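You operate a simulated robot arm through the tools that you are given. There is no shell and no other tool.

Carry out the task below with a simulated two-armed robot. There is one attempt and no reset: what you move stays moved.

## Task
Rinse the wooden stick and green brush and close both powder lids.
Fine: rinse in the clear glass, stand both back in their cups; lids of the green box and the silver tin.

Only the result counts: the job must be done as asked and must still hold three seconds after the hand-in. Knocking over, shifting, dropping, spilling or breaking anything else fails it. A push-on lid holds only when it is set on centred and level and pressed home; a screw cap is set on level and turned clockwise until tight.

## Robot
Two 7-joint arms with two-finger parallel grippers on one trunk that stands fixed in place. Base frame: the origin is at the foot of the trunk, x ahead of it, y to its left, z up. Units: m, degrees, N and s.
The left shoulder is at [0.071, 0.156, 1.13], the right one opposite. Payload 3.91 kg a hand.
The TCP of each hand is the grasp point between the finger pads, 0.03 m short of the fingertips. In the tool frame z runs along the fingers and y along their closing line. Largest opening 0.11 m; finger width 0.02, thickness 0.01; the body of the gripper, 0.048 by 0.112 m, starts 0.055 m behind the TCP.
Orientation is told as [roll, pitch, yaw] about the base's x, y, z axes, in that order, counted from this pose: with the fingers straight down and closing along the base's y, the tool's x points along the base's -x, its y along +y and its z along -z.

## Interface
- The arms move only by the tool servo_tool. It takes "left_motion", "right_motion" or both (then of equal length, played together; a hand with none holds still); each is a list of rows, each a list of 7 numbers: the finger opening in m, from 0 to 0.11, then the shift along the tool's x, y, z in m, then the turn, a rotation vector about the tool's x, y, z in rad. In form: [[fingers, dx, dy, dz, ax, ay, az], ...]. A call has 1 to 20 rows; each row shifts and turns the commanded pose from where the row before left it, along the tool's axes as they then stand. Rows are played at 5 a second. More than 0.05 m and 8.6 degrees between two rows, or a gripper value outside its range, and nothing of the call is played. A pose out of reach is approached as far as the arm can. The call stops where the force on the tool passes 40 N (or 10 N more than at its start, if that is more) or the arm is blocked; 0.2 s more then pass. Each finger travels about 0.108 m/s and halts on what it meets, pressing with about 42 N; the grip force reading is that of the motor and also rises with nothing between the fingers. The clock runs only during rows and for 0.2 s after the last one: add rows that do not move to give the fingers time. The reply holds the time, the measured pose of the TCP, the force on the tool along the base axes, the opening and the grip force, in the units named above and with some noise, with the torque about the TCP (base axes, N m) and any sound that the robot's microphone picked up, and new pictures: "show" is both (left out), scene, wrist or none (wrist: the cameras of the hands that moved).
- Cameras (640 x 400 px; columns grow to the right, rows downward): "scene" is now at [0.1368, 0.0296, 1.3868]; the picture's right is [0.37, -0.93, 0.00], its down [-0.44, -0.18, -0.88] and it looks along [0.82, 0.33, -0.47] (base axes); focal length 315 px, centre (320, 200). "left" rides on the left gripper at [0.072, -0.017, -0.103] in its tool frame; the picture's right is [0.23, 0.97, 0.00], its down [-0.76, 0.18, -0.62] and it looks along [-0.61, 0.14, 0.78] (tool axes); focal length 222 px, centre (320, 200). "right" rides on the right gripper at [0.072, 0.017, -0.103] in its tool frame; the picture's right is [-0.23, 0.97, 0.00], its down [-0.76, -0.18, -0.62] and it looks along [-0.61, -0.14, 0.78] (tool axes); focal length 222 px, centre (320, 200).
- raise_lower(by): slides the trunk up (or, below 0, down) by that many m; the arms and the scene camera ride with it, the base frame stays. It gives what a move gives, with no picture.
- pan_tilt(pan, tilt): turns the head with the scene camera to pan (to the left, within 86 degrees either way) and tilt (down, from -29 to 69), counted from straight ahead of the robot. It gives what a move gives, and a new picture of the scene camera.
- locate(camera, pixels): for up to 12 pixels [column, row] of the newest picture of that camera ("zoom" is the newest enlarged one), the place [x, y, z] in the base frame of the surface seen there, good to about 0.002 m, but the place of the scene camera against the robot may be out by one fixed shift of up to 0.025 m in any direction. No time passes.
- inspect(camera, box): a new picture of the part [left, top, right, bottom] of that camera's present view, enlarged. No time passes.
- sign_off(): hands the job in; it is judged then, once.

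Unless the task says otherwise, let go and move clear before handing in.

The tools are called after "Call:" as a command line: name --argument value ..., lists and objects as JSON in quotes. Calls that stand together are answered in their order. servo_tool: Moves the arms, as the interface text tells. Its arguments: {"type":"object","properties":{"left_motion":{"type":"array","items":{"type":"array","items":{"type":"number"}}},"right_motion":{"type":"array","items":{"type":"array","items":{"type":"number"}}},"show":{"type":"string","enum":["both","scene","wrist","none"]}},"required":[]} The other tools are called the same way: raise_lower (by) slides the trunk up or down; pan_tilt (pan, tilt) turns the head that bears the scene camera; locate (camera, pixels) gives the place of the surface under pixels of a picture; inspect (camera, box) takes an enlarged picture of a part of a camera's view; sign_off () hands the job in.

At the start:

```text
time: 0.0
left_eef_pos: [0.575, 0.7226, 1.205]
left_tcp_rot: [0.0, -0.1, 0.0]
left_ft_force: [0.0, -0.7, 0.4]
left_ft_torque: [0.02, -0.04, -0.04]
left_gripper_width: 0.11
left_grasp_force: 0.1
right_eef_pos: [0.6877, -0.0005, 1.1508]
right_tcp_rot: [0.0, 0.0, -0.1]
right_ft_force: [0.4, 0.0, 0.3]
right_ft_torque: [-0.03, 0.01, -0.01]
right_gripper_width: 0.1098
right_grasp_force: 0.1
trunk travel left (down, up): [-0.575, 0.365]
head pan, tilt: [21.9, 28.1]
```

scene: 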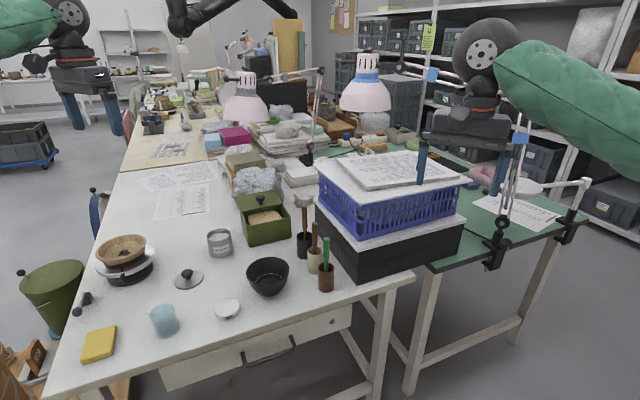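
right: 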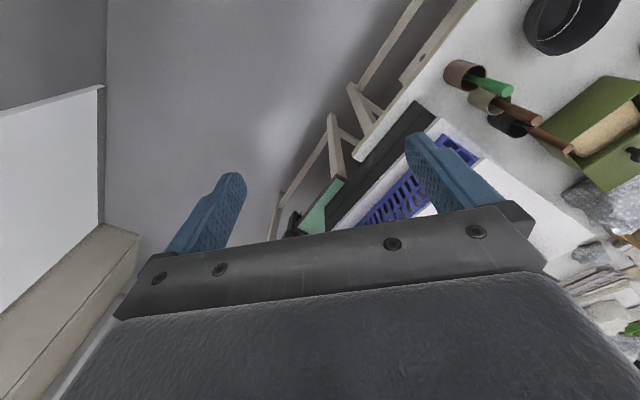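
left: 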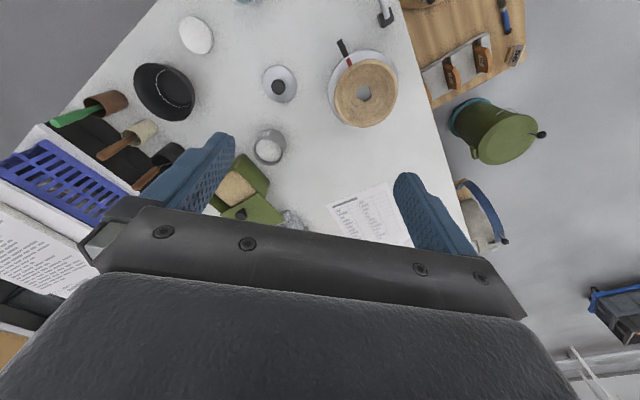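

The scene shows a table with a green box (~265,215), a silver tin (~220,242), knobbed lid (~188,277), a glass (~163,320), a white lid (~228,308), and tools in cups near (305–330, 240–290). I'll look closer before moving anything.

Call:
inspect --camera "scene" --box '[60, 180, 240, 370]'

Call:
inspect --camera "scene" --box '[200, 150, 380, 320]'

Call:
inspect --camera "left" --box '[20, 0, 420, 240]'

```text
2.11 times, centred on (150, 275) of scene
```

zoom: 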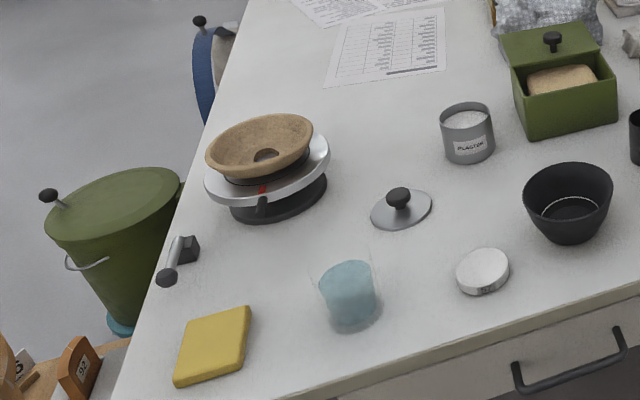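

```text
2.35 times, centred on (290, 235) of scene
```

zoom: 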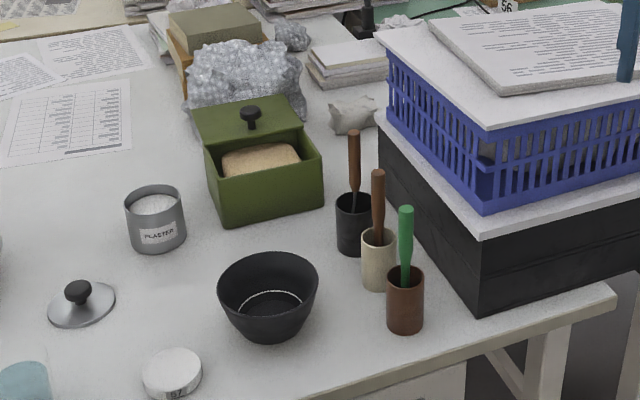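

```text
1.60 times, centred on (220, 120) of left
```

zoom: 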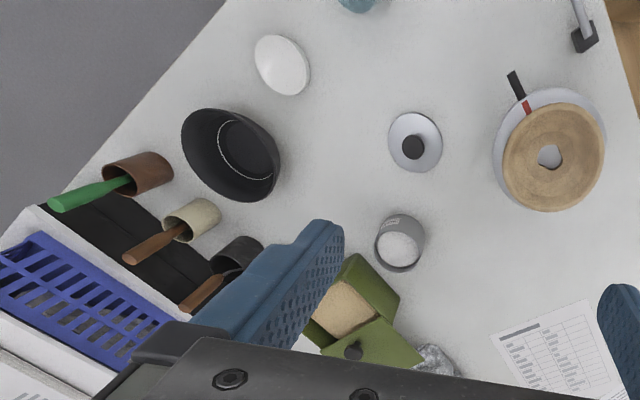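

Three cups hold handled tools, and I must tell which is the wooden stick. I'll zoom in tightly on tools, box, tin and glass.

Call:
inspect --camera "scene" --box '[285, 190, 345, 295]'

Call:
inspect --camera "scene" --box '[225, 170, 305, 250]'

Call:
inspect --camera "scene" --box '[140, 225, 250, 345]'

Call:
inspect --camera "right" --box '[430, 0, 640, 200]'

Call:
locate --camera "scene" --pixels '[[163, 320], [188, 285], [189, 272], [228, 303], [220, 238], [262, 218], [268, 280], [326, 288], [326, 242], [314, 225], [304, 200], [250, 250]]'

```text
3.81 times, centred on (315, 242) of scene
```

zoom: 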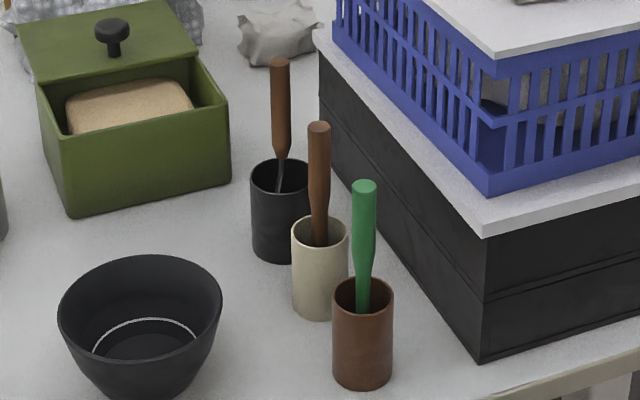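

```text
5.00 times, centred on (265, 210) of scene
```

zoom: 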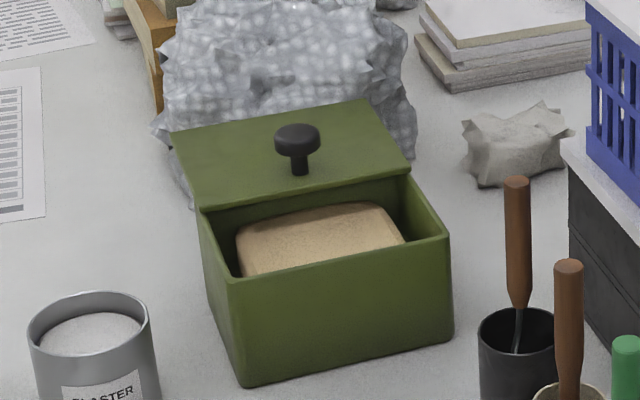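

```text
3.33 times, centred on (195, 285) of scene
```

zoom: 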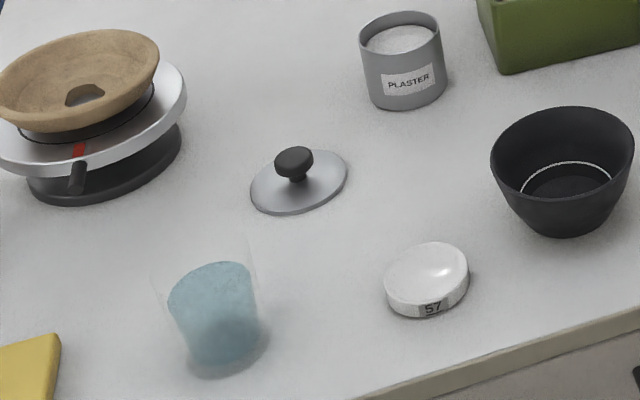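

```text
2.00 times, centred on (535, 100) of right
```

zoom: 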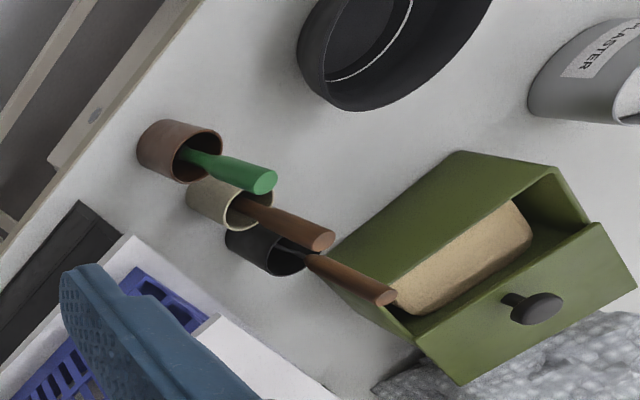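

```text
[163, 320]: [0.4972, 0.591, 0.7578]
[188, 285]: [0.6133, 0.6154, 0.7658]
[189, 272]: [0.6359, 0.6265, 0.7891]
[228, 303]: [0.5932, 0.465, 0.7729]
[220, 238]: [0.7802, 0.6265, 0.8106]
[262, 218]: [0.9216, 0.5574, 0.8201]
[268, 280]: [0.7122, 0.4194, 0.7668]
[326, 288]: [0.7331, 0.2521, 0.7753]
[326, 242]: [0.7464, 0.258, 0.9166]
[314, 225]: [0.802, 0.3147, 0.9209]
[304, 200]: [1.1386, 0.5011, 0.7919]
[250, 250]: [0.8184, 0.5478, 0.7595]
```

The cream cup's tool looks wooden all along, while the black cup's tool has a metal shaft (a distractor). I'll cross-check positions using the left wrist camera, as the scene camera may be shifted.

Call:
locate --camera "left" --pixels '[[196, 35], [279, 86], [270, 96], [267, 150], [262, 165], [110, 97], [65, 117], [143, 130], [105, 152], [235, 190], [240, 214], [165, 90]]'

Call:
locate --camera "scene" --pixels '[[189, 270], [180, 283], [219, 235], [265, 196], [245, 200], [228, 303], [305, 200], [304, 192], [326, 239], [315, 224], [297, 240], [257, 270]]'

```text
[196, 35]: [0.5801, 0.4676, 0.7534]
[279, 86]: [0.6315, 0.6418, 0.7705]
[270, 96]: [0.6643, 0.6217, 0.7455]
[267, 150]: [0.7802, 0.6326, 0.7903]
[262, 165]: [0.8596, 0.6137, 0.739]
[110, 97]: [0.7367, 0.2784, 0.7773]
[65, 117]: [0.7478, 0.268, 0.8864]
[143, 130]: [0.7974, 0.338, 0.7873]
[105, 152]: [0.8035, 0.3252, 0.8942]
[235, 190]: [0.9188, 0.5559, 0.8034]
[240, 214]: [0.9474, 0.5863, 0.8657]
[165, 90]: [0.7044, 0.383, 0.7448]
```

```text
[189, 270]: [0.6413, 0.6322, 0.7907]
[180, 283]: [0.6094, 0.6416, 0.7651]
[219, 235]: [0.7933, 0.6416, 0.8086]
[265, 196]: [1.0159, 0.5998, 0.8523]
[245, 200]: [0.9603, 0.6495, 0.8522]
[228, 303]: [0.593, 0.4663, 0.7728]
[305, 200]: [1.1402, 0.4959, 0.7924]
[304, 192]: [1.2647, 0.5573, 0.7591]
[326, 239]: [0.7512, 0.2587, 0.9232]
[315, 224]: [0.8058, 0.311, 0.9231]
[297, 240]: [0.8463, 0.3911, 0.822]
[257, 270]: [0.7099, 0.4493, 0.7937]
```

The left camera reads the table at z≈0.742, while the scene camera reads ≈0.76, so it is about +0.018 off in z. I'll check the basket stack's extent near the cups for clearance before approaching.

Call:
locate --camera "left" --pixels '[[40, 130], [70, 160], [100, 185], [20, 180], [125, 185], [45, 150], [155, 180], [175, 150], [112, 205]]'

Call:
locate --camera "scene" --pixels '[[318, 190], [320, 160], [318, 200], [345, 275], [360, 235], [362, 222], [364, 205], [450, 170], [340, 285], [316, 210], [310, 260], [330, 300]]'

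Call:
inspect --camera "left" --box '[0, 60, 200, 260]'

```text
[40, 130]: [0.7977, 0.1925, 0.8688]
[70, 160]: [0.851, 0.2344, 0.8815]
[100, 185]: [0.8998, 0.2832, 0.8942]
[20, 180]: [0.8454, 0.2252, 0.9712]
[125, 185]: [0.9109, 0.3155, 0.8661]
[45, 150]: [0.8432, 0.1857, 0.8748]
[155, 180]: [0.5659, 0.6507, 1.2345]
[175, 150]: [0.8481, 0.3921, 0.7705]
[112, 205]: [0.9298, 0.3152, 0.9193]
```

```text
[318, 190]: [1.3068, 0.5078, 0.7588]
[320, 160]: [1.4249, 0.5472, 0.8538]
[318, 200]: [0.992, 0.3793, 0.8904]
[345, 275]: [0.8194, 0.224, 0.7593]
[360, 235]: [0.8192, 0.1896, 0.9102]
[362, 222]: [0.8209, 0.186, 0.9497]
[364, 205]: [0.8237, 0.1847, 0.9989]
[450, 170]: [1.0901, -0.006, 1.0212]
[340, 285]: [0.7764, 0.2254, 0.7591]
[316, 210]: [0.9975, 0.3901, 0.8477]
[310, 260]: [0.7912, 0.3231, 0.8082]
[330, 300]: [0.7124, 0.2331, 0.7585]
```

```text
2.00 times, centred on (100, 160) of left
```

zoom: 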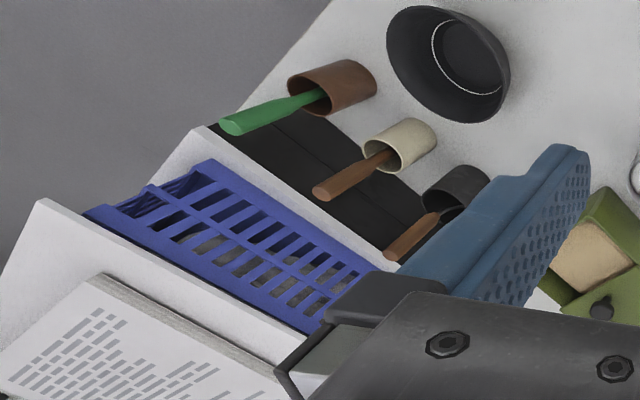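

The basket stack edge runs diagonally about 0.09 m from the handles, with its board at z≈0.87 and top ≈1.02, so an overhead approach is fine. I'll bring the left hand over to view the cups closely, and shift the right hand slightly away after checking the lamp's position.

Call:
locate --camera "scene" --pixels '[[525, 185], [510, 200], [495, 265], [490, 225], [580, 185], [480, 175]]'

Call:
servo_tool --left_motion '[[0.11, 0, -0.045, 0.01, 0, 0, 0], [0.11, 0, -0.045, 0.01, 0, 0, 0], [0.11, 0, -0.045, 0.01, 0, 0, 0], [0.11, 0, -0.045, 0.01, 0, 0, 0], [0.11, 0, -0.045, 0.01, 0, 0, 0], [0.11, 0, -0.045, 0.01, 0, 0, 0], [0.11, 0, -0.045, 0.01, 0, 0, 0], [0.11, 0, -0.045, 0.01, 0, 0, 0], [0.11, 0, -0.04, 0.01, 0, 0, 0]]'

```text
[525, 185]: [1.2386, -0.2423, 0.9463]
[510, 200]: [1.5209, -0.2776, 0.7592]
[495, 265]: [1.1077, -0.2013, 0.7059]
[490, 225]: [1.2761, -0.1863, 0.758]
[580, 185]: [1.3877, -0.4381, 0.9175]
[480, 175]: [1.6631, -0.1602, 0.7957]
```

```text
time: 2.0
left_eef_pos: [0.5776, 0.3227, 1.1162]
left_tcp_rot: [0.0, 0.0, -0.2]
left_ft_force: [-0.3, -0.1, -0.4]
left_ft_torque: [-0.01, -0.02, 0.01]
left_gripper_width: 0.1098
left_grasp_force: 0.0
right_eef_pos: [0.6885, 0.0001, 1.1509]
right_tcp_rot: [0.1, 0.0, 0.0]
right_ft_force: [0.4, -0.7, -0.3]
right_ft_torque: [0.03, 0.02, -0.01]
right_gripper_width: 0.1098
right_grasp_force: 0.1
trunk travel left (down, up): [-0.575, 0.365]
head pan, tilt: [21.9, 28.1]
```

scene: 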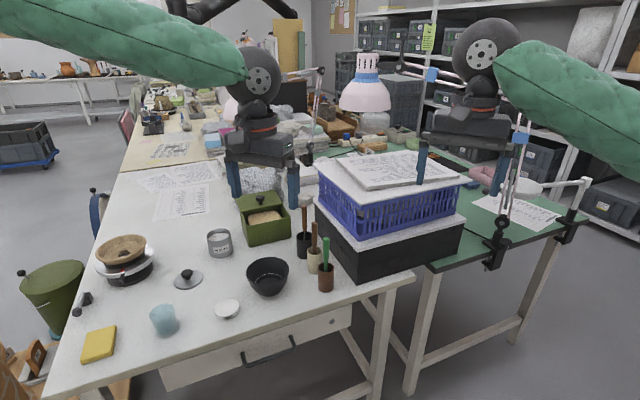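
left: 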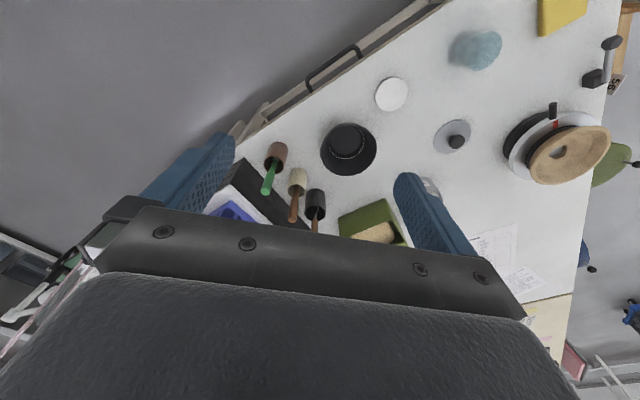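

The left camera now sees all three tools (270,170), (295,195), (315,210). I'll zoom and measure the handle and cup points.

Call:
inspect --camera "left" --box '[240, 120, 350, 245]'

Call:
locate --camera "zoom" --pixels '[[100, 100], [150, 100], [240, 150], [210, 240]]'

Call:
inspect --camera "left" --box '[430, 10, 530, 100]'

```text
3.20 times, centred on (295, 182) of left
```

zoom: 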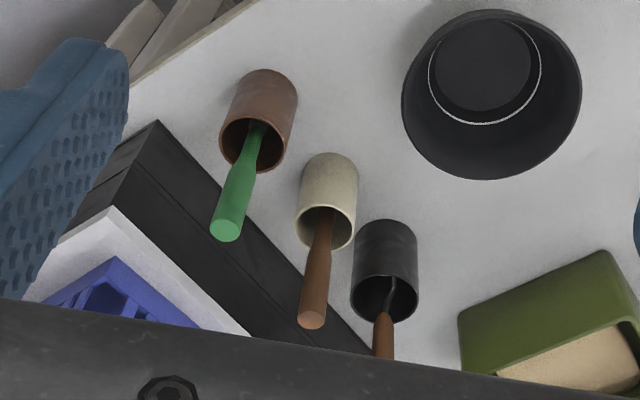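

```text
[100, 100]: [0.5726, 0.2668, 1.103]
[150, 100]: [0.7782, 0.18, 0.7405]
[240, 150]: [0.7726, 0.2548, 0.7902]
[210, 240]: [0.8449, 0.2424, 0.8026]
```

```text
4.44 times, centred on (480, 55) of left
```

zoom: 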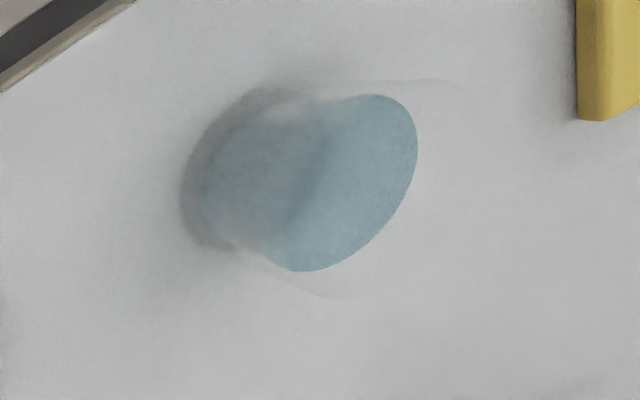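

I'll re-zoom on the cups and measure several points along each handle and on the cup rims.

Call:
inspect --camera "left" --box '[240, 120, 350, 245]'

Call:
locate --camera "zoom" --pixels '[[228, 229], [233, 205], [242, 175], [256, 132], [312, 319], [315, 295], [318, 265], [322, 220], [220, 130], [286, 150], [297, 230], [354, 230]]'

Call:
locate --camera "zoom" --pixels '[[246, 170], [260, 120], [270, 72], [232, 95], [297, 100], [325, 247], [330, 208], [335, 155], [303, 180], [357, 190], [383, 340], [388, 290]]'

```text
3.20 times, centred on (295, 182) of left
```

zoom: 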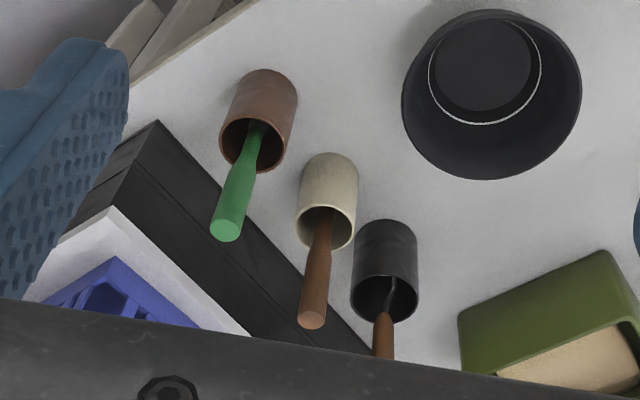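

```text
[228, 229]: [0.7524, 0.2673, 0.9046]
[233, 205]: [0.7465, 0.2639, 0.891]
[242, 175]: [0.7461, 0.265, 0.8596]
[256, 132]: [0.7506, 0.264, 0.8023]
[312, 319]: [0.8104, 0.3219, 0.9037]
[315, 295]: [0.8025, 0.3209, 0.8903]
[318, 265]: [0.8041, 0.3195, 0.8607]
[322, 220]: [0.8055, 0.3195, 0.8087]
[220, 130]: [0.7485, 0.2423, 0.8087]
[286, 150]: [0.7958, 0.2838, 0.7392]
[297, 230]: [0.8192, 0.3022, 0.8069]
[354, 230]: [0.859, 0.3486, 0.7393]
```

```text
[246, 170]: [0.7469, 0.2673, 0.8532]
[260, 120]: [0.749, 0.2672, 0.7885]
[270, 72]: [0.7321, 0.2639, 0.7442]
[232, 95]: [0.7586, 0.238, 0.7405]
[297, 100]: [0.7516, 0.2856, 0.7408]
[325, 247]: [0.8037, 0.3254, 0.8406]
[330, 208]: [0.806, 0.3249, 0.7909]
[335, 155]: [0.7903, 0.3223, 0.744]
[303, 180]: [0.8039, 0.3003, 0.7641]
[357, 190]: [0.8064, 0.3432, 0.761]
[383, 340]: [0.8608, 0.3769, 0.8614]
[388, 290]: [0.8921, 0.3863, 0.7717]
```

Both handles stand nearly vertical: brush axis ≈(0.754,0.265), stick ≈(0.810,0.322), tops at z≈0.905, cup rims ≈0.807. Now I'll measure the glass.

Call:
inspect --camera "left" --box '[430, 10, 530, 100]'

Call:
locate --camera "zoom" --pixels '[[345, 180], [300, 268], [410, 115], [320, 110], [385, 230], [230, 190], [195, 190], [250, 120], [240, 240], [330, 297], [440, 83], [415, 170]]'

Call:
locate --camera "scene" --pixels '[[163, 310], [155, 310], [172, 308], [165, 333], [163, 305], [150, 302], [177, 300]]'

Call:
inspect --camera "scene" --box '[135, 285, 195, 345]'

```text
4.44 times, centred on (480, 55) of left
```

zoom: 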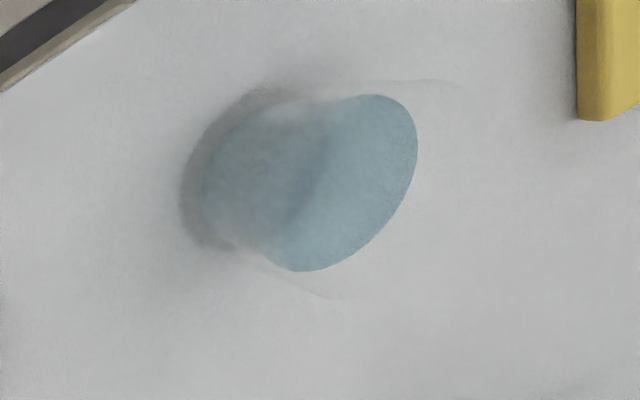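

```text
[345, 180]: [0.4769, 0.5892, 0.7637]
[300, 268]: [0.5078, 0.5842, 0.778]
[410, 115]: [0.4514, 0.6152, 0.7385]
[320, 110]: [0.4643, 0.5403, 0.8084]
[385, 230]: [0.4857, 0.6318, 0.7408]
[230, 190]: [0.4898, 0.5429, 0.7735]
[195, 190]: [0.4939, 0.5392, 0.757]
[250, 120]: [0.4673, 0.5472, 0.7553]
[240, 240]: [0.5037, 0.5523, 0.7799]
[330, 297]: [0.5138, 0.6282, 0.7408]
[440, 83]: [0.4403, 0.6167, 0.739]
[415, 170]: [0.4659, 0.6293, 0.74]
```

```text
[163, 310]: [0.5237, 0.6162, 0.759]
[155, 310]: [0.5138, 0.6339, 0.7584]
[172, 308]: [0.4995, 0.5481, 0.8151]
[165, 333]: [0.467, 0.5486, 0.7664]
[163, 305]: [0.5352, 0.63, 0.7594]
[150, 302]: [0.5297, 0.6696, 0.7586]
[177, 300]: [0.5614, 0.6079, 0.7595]
```

```text
6.67 times, centred on (165, 315) of scene
```

zoom: 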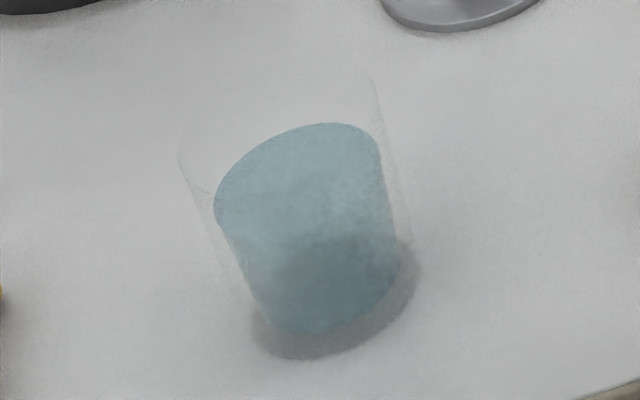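

The transparent glass gives unreliable depths (around (0.48,0.57)). I'll move the left hand above it for a more vertical view before handling anything.

Call:
servo_tool --left_motion '[[0.11, 0.0213, 0.0429, 0.0027, 0, 0, 0], [0.11, 0.0213, 0.0429, 0.0027, 0, 0, 0], [0.11, 0.0213, 0.0429, 0.0027, 0, 0, 0], [0.11, 0.0213, 0.0429, 0.0027, 0, 0, 0], [0.11, 0.0213, 0.0429, 0.0027, 0, 0, 0], [0.11, 0.0213, 0.0429, 0.0027, 0, 0, 0], [0.11, 0, 0, 0, 0, 0, 0]]' --show "wrist"

Call:
inspect --camera "left" --box '[260, 40, 380, 150]'

```text
time: 3.6
left_eef_pos: [0.4448, 0.5815, 1.0973]
left_tcp_rot: [-0.1, 0.1, 0.1]
left_ft_force: [0.9, -0.5, -0.7]
left_ft_torque: [0.02, 0.03, 0.01]
left_gripper_width: 0.1098
left_grasp_force: 0.1
right_eef_pos: [0.6891, 0.0019, 1.1482]
right_tcp_rot: [0.0, 0.1, 0.0]
right_ft_force: [-0.2, 0.8, -0.8]
right_ft_torque: [-0.05, -0.02, -0.04]
right_gripper_width: 0.1101
right_grasp_force: 0.0
trunk travel left (down, up): [-0.575, 0.365]
head pan, tilt: [21.9, 28.1]
```

left: 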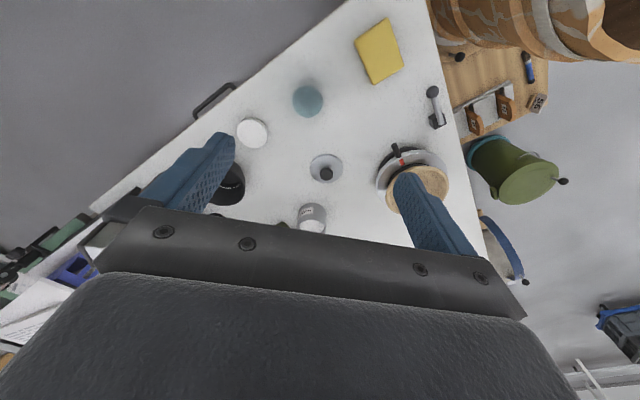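

```text
3.64 times, centred on (320, 95) of left
```

zoom: 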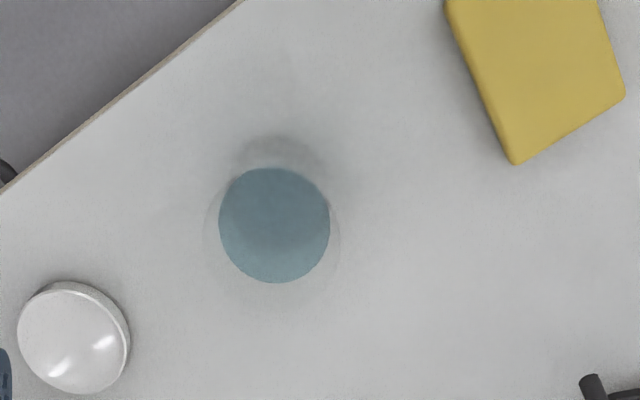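

From two views the water surface centre triangulates to about (0.482,0.566), z≈0.80, radius ≈0.027. I'll verify with locate here, including the knobbed lid, tin and white disc.

Call:
locate --camera "zoom" --pixels '[[274, 225], [230, 225], [318, 225], [274, 180], [274, 270], [75, 340], [210, 225], [335, 235], [274, 160]]'

Call:
inspect --camera "left" --box '[280, 140, 380, 240]'

Call:
locate --camera "left" --pixels '[[326, 174], [316, 160], [312, 170], [338, 162], [311, 226], [302, 209], [325, 210], [312, 205]]'

```text
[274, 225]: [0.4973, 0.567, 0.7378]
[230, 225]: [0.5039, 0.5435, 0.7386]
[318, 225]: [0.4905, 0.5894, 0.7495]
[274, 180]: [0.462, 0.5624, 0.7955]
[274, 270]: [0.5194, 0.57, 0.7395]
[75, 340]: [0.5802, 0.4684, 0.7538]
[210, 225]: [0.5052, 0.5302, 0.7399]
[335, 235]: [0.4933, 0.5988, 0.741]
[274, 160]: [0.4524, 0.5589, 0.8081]
```

```text
4.00 times, centred on (330, 190) of left
```

zoom: 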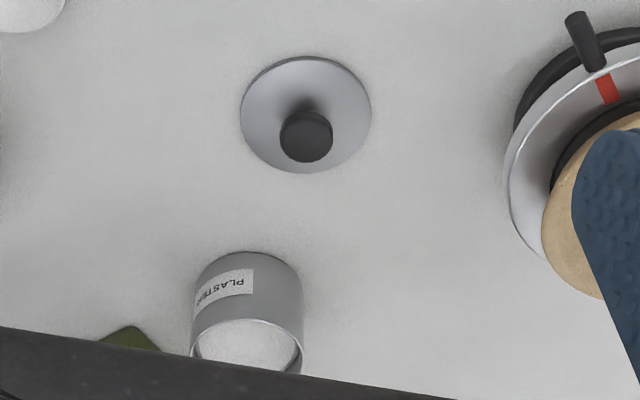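

```text
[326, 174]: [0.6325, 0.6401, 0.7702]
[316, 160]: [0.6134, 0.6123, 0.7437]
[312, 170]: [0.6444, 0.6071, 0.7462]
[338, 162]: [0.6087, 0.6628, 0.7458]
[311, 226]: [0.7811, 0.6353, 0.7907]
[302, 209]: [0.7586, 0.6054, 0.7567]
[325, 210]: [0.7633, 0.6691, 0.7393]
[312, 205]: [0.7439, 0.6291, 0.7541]
```

The glass axis is near (0.482,0.566), the knobbed lid near (0.632,0.64) and the tin near (0.78,0.635). I'll now go above the green brush with the fingers half open.

Call:
servo_tool --left_motion '[[0.06, -0.0307, -0.0315, 0.0039, 0, 0, 0], [0.06, -0.0307, -0.0315, 0.0039, 0, 0, 0], [0.06, -0.0307, -0.0315, 0.0039, 0, 0, 0], [0.06, -0.0307, -0.0315, 0.0039, 0, 0, 0], [0.06, -0.0307, -0.0315, 0.0039, 0, 0, 0], [0.06, -0.0307, -0.0315, 0.0039, 0, 0, 0], [0.06, -0.0307, -0.0315, 0.0039, 0, 0, 0], [0.06, -0.0307, -0.0315, 0.0039, 0, 0, 0], [0.06, -0.0307, -0.0315, 0.0039, 0, 0, 0], [0.06, -0.0307, -0.0315, 0.0039, 0, 0, 0], [0.06, 0, 0, 0, 0, 0, 0]]'

```text
time: 6.0
left_eef_pos: [0.7522, 0.2626, 1.064]
left_tcp_rot: [-0.1, 0.0, 0.0]
left_ft_force: [-0.3, 0.8, 0.1]
left_ft_torque: [-0.01, -0.03, -0.01]
left_gripper_width: 0.06
left_grasp_force: 0.1
right_eef_pos: [0.6874, 0.0008, 1.1505]
right_tcp_rot: [-0.1, 0.1, -0.1]
right_ft_force: [-1.1, 0.4, 0.0]
right_ft_torque: [0.02, 0.02, 0.0]
right_gripper_width: 0.1101
right_grasp_force: 0.0
trunk travel left (down, up): [-0.575, 0.365]
head pan, tilt: [21.9, 28.1]
```

scene: 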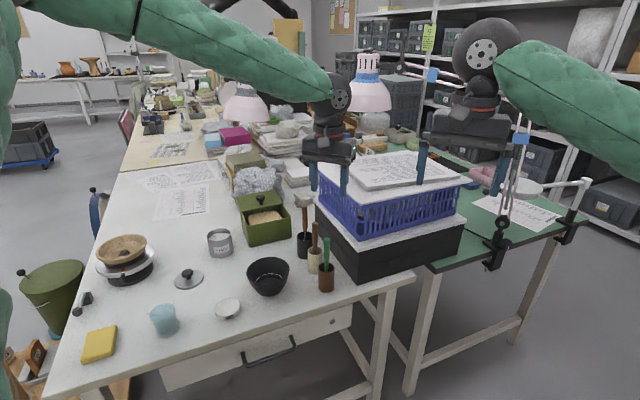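
left: 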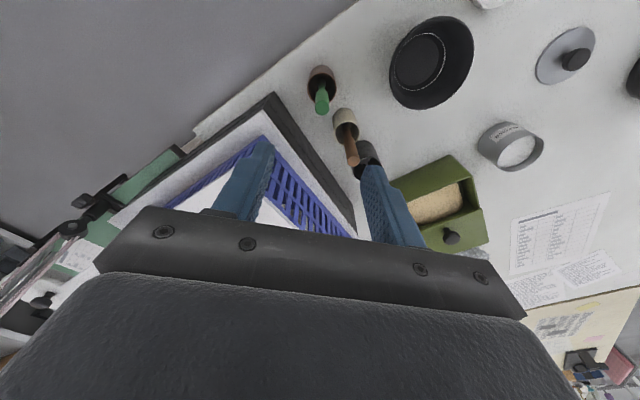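

The brush (321,100) is below the hand. I'll zoom and measure once more from this pose.

Call:
inspect --camera "left" --box '[280, 50, 400, 180]'

Call:
locate --camera "left" --pixels '[[322, 107], [322, 100], [320, 92], [352, 158], [350, 148], [346, 135], [309, 85], [334, 85], [321, 68], [345, 110]]'

```text
3.08 times, centred on (340, 115) of left
```

zoom: 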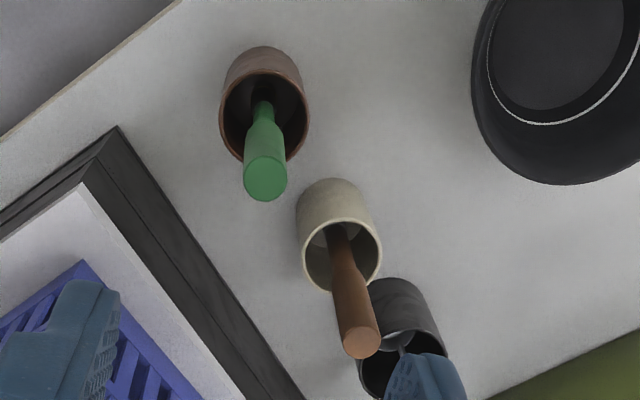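

```text
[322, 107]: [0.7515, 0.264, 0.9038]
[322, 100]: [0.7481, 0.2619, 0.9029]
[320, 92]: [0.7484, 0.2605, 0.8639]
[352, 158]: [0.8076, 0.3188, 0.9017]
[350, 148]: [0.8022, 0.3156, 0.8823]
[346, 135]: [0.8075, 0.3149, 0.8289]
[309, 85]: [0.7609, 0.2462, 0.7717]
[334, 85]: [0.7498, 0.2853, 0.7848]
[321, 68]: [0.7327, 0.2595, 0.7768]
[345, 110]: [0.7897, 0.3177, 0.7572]
```

Brush axis measures (0.752,0.264), matching the hand position. I'll descend to TCP z≈0.875 with fingers straddling the handle.

Call:
servo_tool --left_motion '[[0.06, 0.002, -0.001, 0.035, 0, 0, 0], [0.06, 0, 0, 0.035, 0, 0, 0], [0.06, 0, 0, 0.035, 0, 0, 0], [0.06, 0, 0, 0.035, 0, 0, 0], [0.06, 0, 0, 0.025, 0, 0, 0], [0.06, 0, 0, 0, 0, 0, 0]]'

Call:
inspect --camera "left" --box '[220, 50, 420, 230]'

```text
time: 7.4
left_eef_pos: [0.7496, 0.2606, 0.8947]
left_tcp_rot: [-0.1, 0.0, 0.0]
left_ft_force: [0.0, -0.2, 0.5]
left_ft_torque: [-0.03, 0.01, 0.02]
left_gripper_width: 0.0601
left_grasp_force: 0.1
right_eef_pos: [0.688, -0.0001, 1.1507]
right_tcp_rot: [0.1, 0.0, -0.1]
right_ft_force: [-0.5, 0.3, 0.0]
right_ft_torque: [-0.01, 0.01, -0.01]
right_gripper_width: 0.11
right_grasp_force: 0.0
trunk travel left (down, up): [-0.575, 0.365]
head pan, tilt: [21.9, 28.1]
```

scene: 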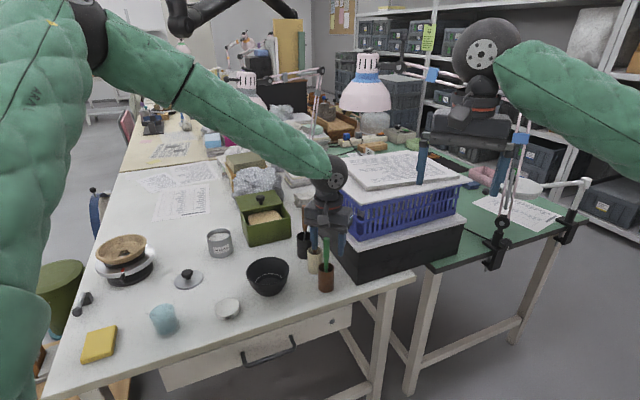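
left: 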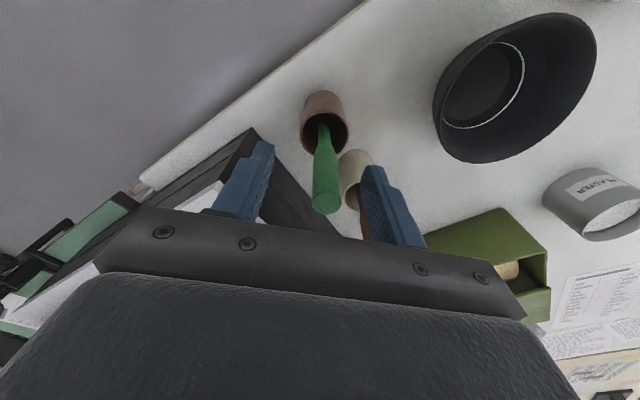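

```text
2.22 times, centred on (320, 140) of left
```

zoom: 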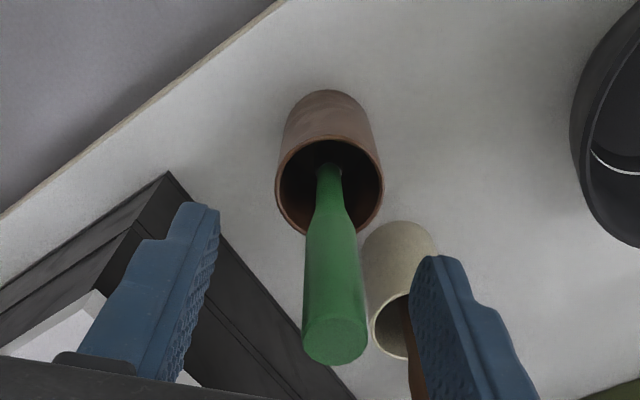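

The handle sits at column ≈327 versus the TCP column 320, so I need about +3 mm in y. I'll adjust and drop the last 20 mm, then recheck centring.

Call:
servo_tool --left_motion '[[0.06, 0, 0.003, 0.01, 0, 0, 0], [0.06, 0, 0, 0.01, 0, 0, 0], [0.04, 0, 0, 0, 0, 0, 0], [0.04, 0, 0, 0, 0, 0, 0]]' --show "wrist"

Call:
inspect --camera "left" --box '[220, 50, 420, 230]'

```text
time: 8.4
left_eef_pos: [0.7504, 0.2646, 0.875]
left_tcp_rot: [0.0, 0.1, 0.1]
left_ft_force: [0.9, 1.0, -0.1]
left_ft_torque: [0.01, -0.02, 0.03]
left_gripper_width: 0.04
left_grasp_force: 0.2
right_eef_pos: [0.6875, 0.0002, 1.1501]
right_tcp_rot: [-0.1, -0.2, 0.0]
right_ft_force: [-0.5, -0.3, 0.2]
right_ft_torque: [0.01, 0.0, -0.03]
right_gripper_width: 0.11
right_grasp_force: 0.0
trunk travel left (down, up): [-0.575, 0.365]
head pan, tilt: [21.9, 28.1]
```

left: 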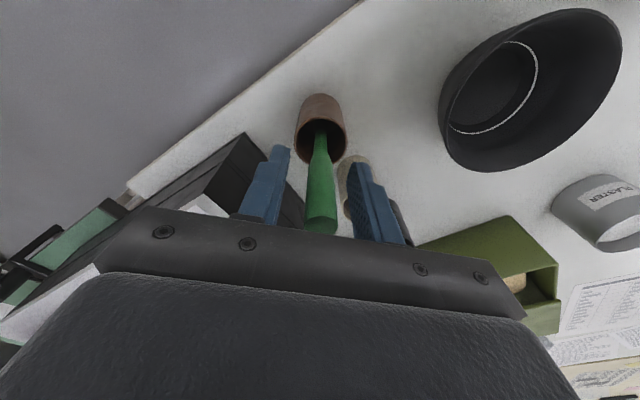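

```text
2.22 times, centred on (320, 140) of left
```

zoom: 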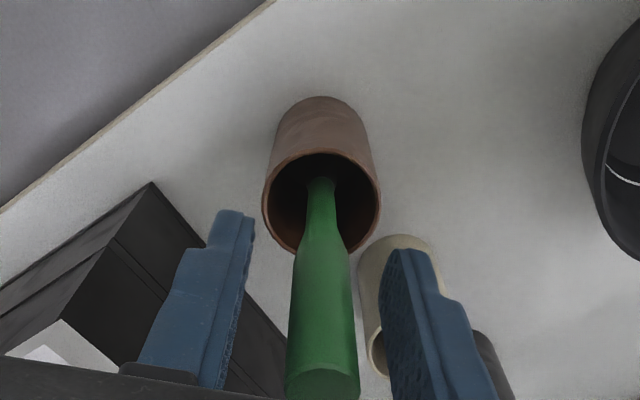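

The handle is now centred between the fingers (column ≈321). Closing the grip.

Call:
servo_tool --left_motion '[[0.02, 0, 0, 0, 0, 0, 0], [0.0, 0, 0, 0, 0, 0, 0], [0.0, 0, 0, 0, 0, 0, 0], [0.0, 0, 0, 0, 0, 0, 0]]' --show "wrist"

Call:
inspect --camera "left" --box '[220, 50, 420, 230]'

```text
time: 9.4
left_eef_pos: [0.7503, 0.2642, 0.8749]
left_tcp_rot: [-0.1, 0.0, -0.1]
left_ft_force: [-0.9, -0.1, -0.3]
left_ft_torque: [0.03, 0.01, 0.0]
left_gripper_width: 0.0148
left_grasp_force: 41.6
right_eef_pos: [0.6873, 0.0001, 1.1505]
right_tcp_rot: [0.0, 0.0, 0.1]
right_ft_force: [-0.4, 1.3, 0.7]
right_ft_torque: [0.02, 0.02, 0.01]
right_gripper_width: 0.1097
right_grasp_force: 0.0
trunk travel left (down, up): [-0.575, 0.365]
head pan, tilt: [21.9, 28.1]
```

left: 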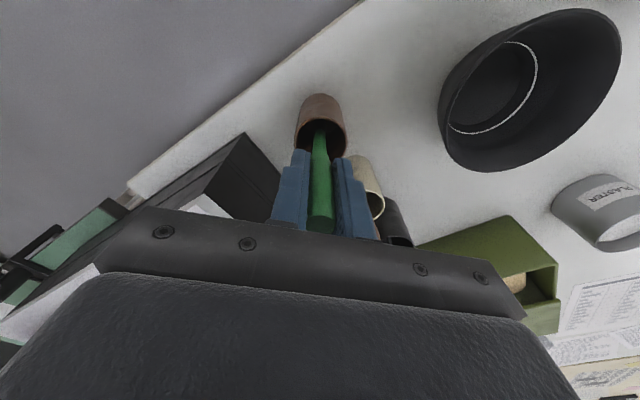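

```text
2.22 times, centred on (320, 140) of left
```

zoom: 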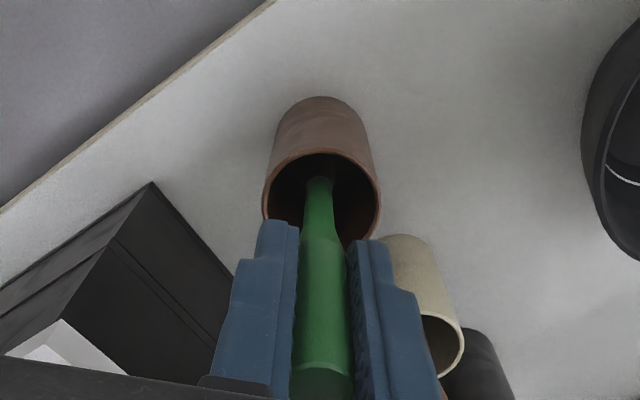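

The brush is gripped (width 0.0148, 41.6 N) at pose (0.7503,0.2643,0.875), which I'll return to. Lifting straight up.

Call:
servo_tool --left_motion '[[0.0, 0, 0, -0.01, 0, 0, 0], [0.0, 0, 0, -0.02, 0, 0, 0], [0.0, 0, 0, -0.03, 0, 0, 0], [0.0, 0, 0, -0.03, 0, 0, 0], [0.0, 0, 0, -0.03, 0, 0, 0], [0.0, 0, 0, -0.03, 0, 0, 0], [0.0, 0, 0, -0.02, 0, 0, 0], [0.0, 0, 0, 0, 0, 0, 0]]'

Call:
inspect --camera "scene" --box '[270, 160, 390, 300]'

Call:
inspect --camera "left" --box '[220, 40, 420, 230]'

```text
time: 11.2
left_eef_pos: [0.7525, 0.264, 1.0452]
left_tcp_rot: [0.0, 0.2, 0.0]
left_ft_force: [-0.1, -0.2, -0.6]
left_ft_torque: [-0.02, -0.03, -0.01]
left_gripper_width: 0.0151
left_grasp_force: 41.8
right_eef_pos: [0.688, 0.0007, 1.1496]
right_tcp_rot: [0.1, 0.1, 0.0]
right_ft_force: [-1.0, 0.0, 0.2]
right_ft_torque: [0.0, 0.02, -0.01]
right_gripper_width: 0.1101
right_grasp_force: 0.0
trunk travel left (down, up): [-0.575, 0.365]
head pan, tilt: [21.9, 28.1]
```

scene: 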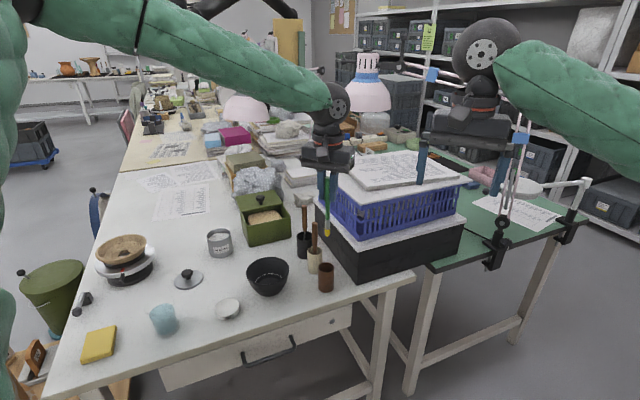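
left: 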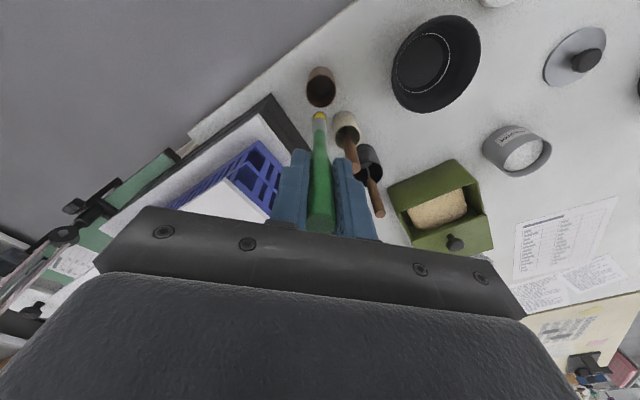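

```text
2.86 times, centred on (330, 230) of scene
```

zoom: 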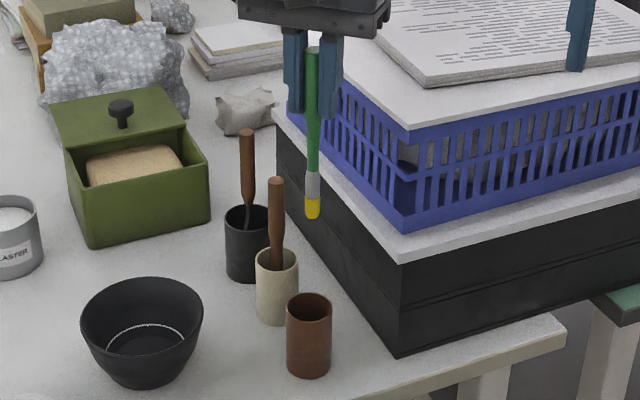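

```text
2.11 times, centred on (320, 135) of left
```

zoom: 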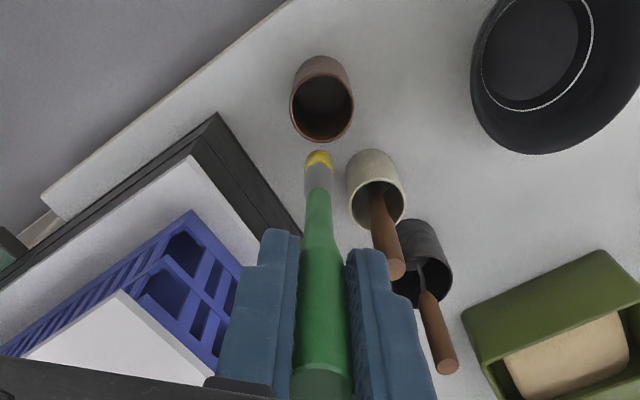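

The brush came out cleanly, showing a silver ferrule and yellow tip. I'll measure the tip position relative to the hand before moving to the glass.

Call:
locate --camera "left" --pixels '[[319, 115], [319, 119], [319, 125], [320, 83], [310, 75], [333, 78], [320, 70]]'

Call:
locate --camera "scene" --pixels '[[327, 235], [327, 230], [327, 222], [327, 210], [327, 200]]'

```text
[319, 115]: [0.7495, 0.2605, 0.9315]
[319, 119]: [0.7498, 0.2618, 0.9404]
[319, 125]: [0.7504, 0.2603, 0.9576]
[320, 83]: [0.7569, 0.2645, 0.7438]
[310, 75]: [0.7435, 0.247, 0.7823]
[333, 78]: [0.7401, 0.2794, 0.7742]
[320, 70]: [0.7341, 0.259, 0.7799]
```

```text
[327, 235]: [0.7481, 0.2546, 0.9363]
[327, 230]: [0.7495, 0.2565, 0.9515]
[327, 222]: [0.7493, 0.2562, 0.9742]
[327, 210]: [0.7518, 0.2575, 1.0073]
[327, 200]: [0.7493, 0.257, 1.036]
```

The tip is ≈0.122 m below the TCP. I'll carry the brush at this height to above the glass.

Call:
servo_tool --left_motion '[[0.0, 0.0135, 0.0151, 0, 0, 0, 0], [0.0, 0.027, 0.03025, 0, 0, 0, 0], [0.0, 0.027, 0.03025, 0, 0, 0, 0], [0.0, 0.027, 0.03025, 0, 0, 0, 0], [0.0, 0.027, 0.03025, 0, 0, 0, 0], [0.0, 0.027, 0.03025, 0, 0, 0, 0], [0.0, 0.027, 0.03025, 0, 0, 0, 0], [0.0, 0.027, 0.03025, 0, 0, 0, 0], [0.0, 0.027, 0.03025, 0, 0, 0, 0], [0.0, 0.027, 0.03025, 0, 0, 0, 0], [0.0, 0.0135, 0.0151, 0, 0, 0, 0], [0.0, 0, 0, 0, 0, 0, 0], [0.0, 0, 0, 0, 0, 0, 0]]'

Call:
inspect --camera "left" --box '[240, 20, 400, 140]'

Call:
inspect --camera "scene" --box '[110, 220, 230, 350]'

```text
time: 14.0
left_eef_pos: [0.4813, 0.568, 1.0455]
left_tcp_rot: [0.0, 0.0, 0.0]
left_ft_force: [-1.2, 0.1, -0.4]
left_ft_torque: [0.01, 0.0, 0.01]
left_gripper_width: 0.0152
left_grasp_force: 41.7
right_eef_pos: [0.6875, 0.0004, 1.1514]
right_tcp_rot: [0.0, 0.0, 0.1]
right_ft_force: [-0.8, 0.3, -0.3]
right_ft_torque: [0.04, -0.03, 0.01]
right_gripper_width: 0.11
right_grasp_force: 0.1
trunk travel left (down, up): [-0.575, 0.365]
head pan, tilt: [21.9, 28.1]
```

scene: 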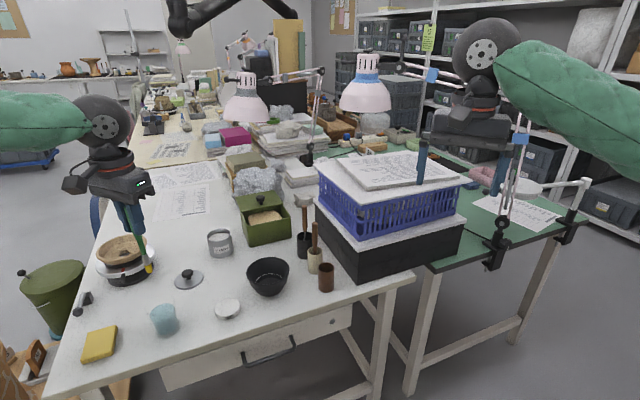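
left: 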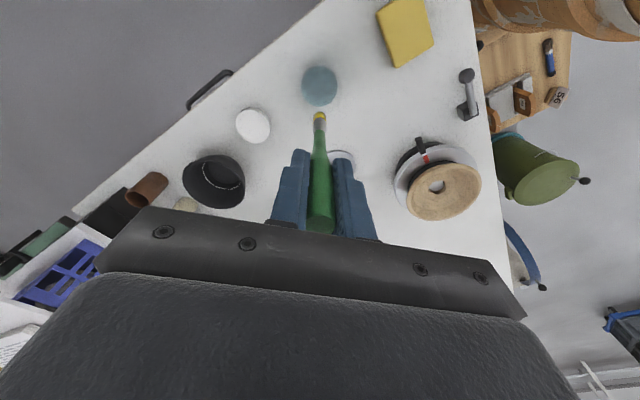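

```text
3.33 times, centred on (320, 80) of left
```

zoom: 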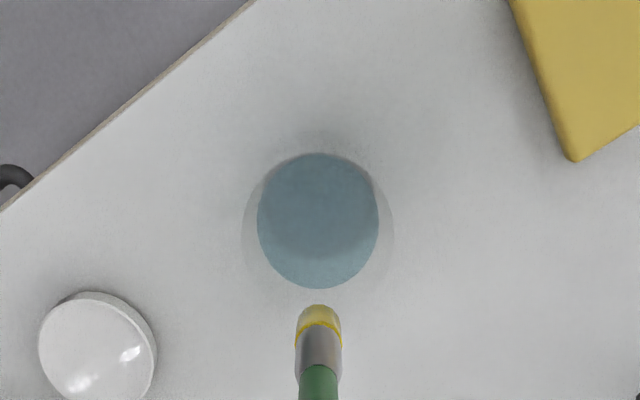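

```text
3.08 times, centred on (170, 285) of scene
```

zoom: 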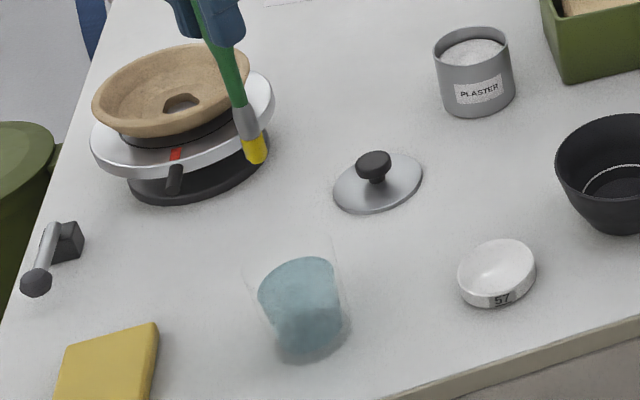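

The brush tip hangs within ~3 mm of the glass axis (water disc centre at zoom (318,220)). I'll trim by about −3 mm in x and −2.5 mm in y and lower to just above the rim for a check.

Call:
servo_tool --left_motion '[[0.0, 0.003, -0.0025, 0.02, 0, 0, 0], [0.0, 0, 0, 0.02, 0, 0, 0], [0.0, 0, 0, 0.02, 0, 0, 0], [0.0, 0, 0, 0.015, 0, 0, 0], [0.0, 0, 0, 0, 0, 0, 0]]'

Call:
inspect --camera "left" --box '[240, 20, 400, 140]'

Call:
inspect --camera "scene" --box '[120, 260, 210, 350]'

```text
time: 15.2
left_eef_pos: [0.4813, 0.5625, 0.9721]
left_tcp_rot: [-0.1, 0.0, 0.0]
left_ft_force: [0.6, -0.5, 0.1]
left_ft_torque: [-0.01, 0.03, -0.03]
left_gripper_width: 0.0152
left_grasp_force: 42.5
right_eef_pos: [0.6873, 0.0003, 1.1502]
right_tcp_rot: [0.0, 0.1, 0.0]
right_ft_force: [-0.4, 0.4, 0.4]
right_ft_torque: [0.02, 0.01, 0.01]
right_gripper_width: 0.1099
right_grasp_force: 0.0
trunk travel left (down, up): [-0.575, 0.365]
head pan, tilt: [21.9, 28.1]
```

scene: 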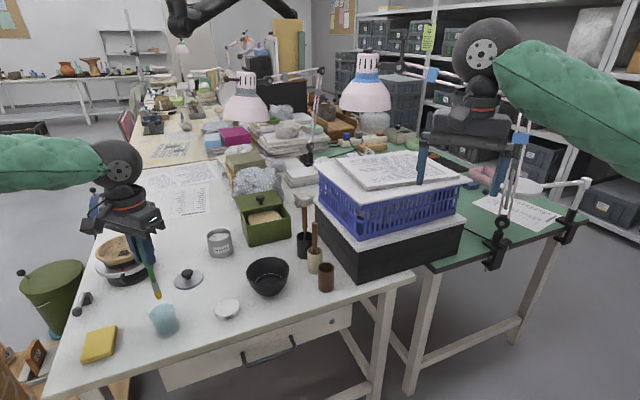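
left: 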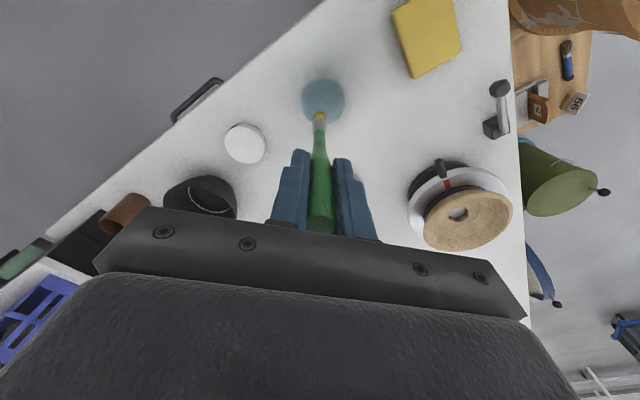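

```text
3.33 times, centred on (320, 80) of left
```

zoom: 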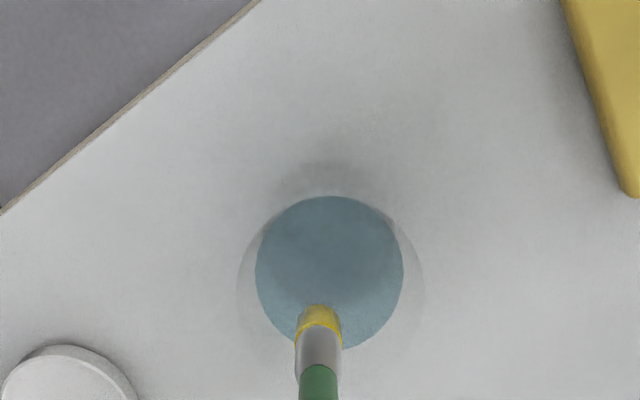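

```text
4.44 times, centred on (165, 305) of scene
```

zoom: 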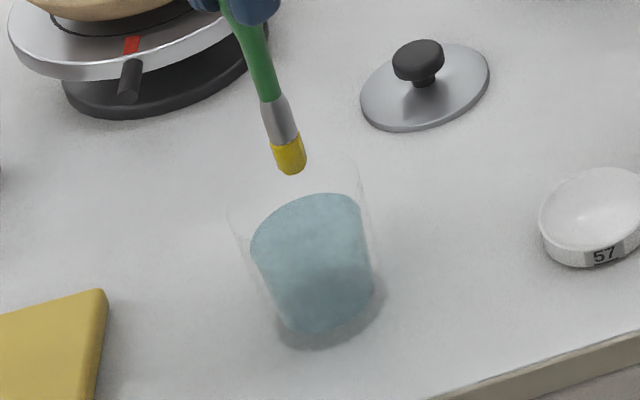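

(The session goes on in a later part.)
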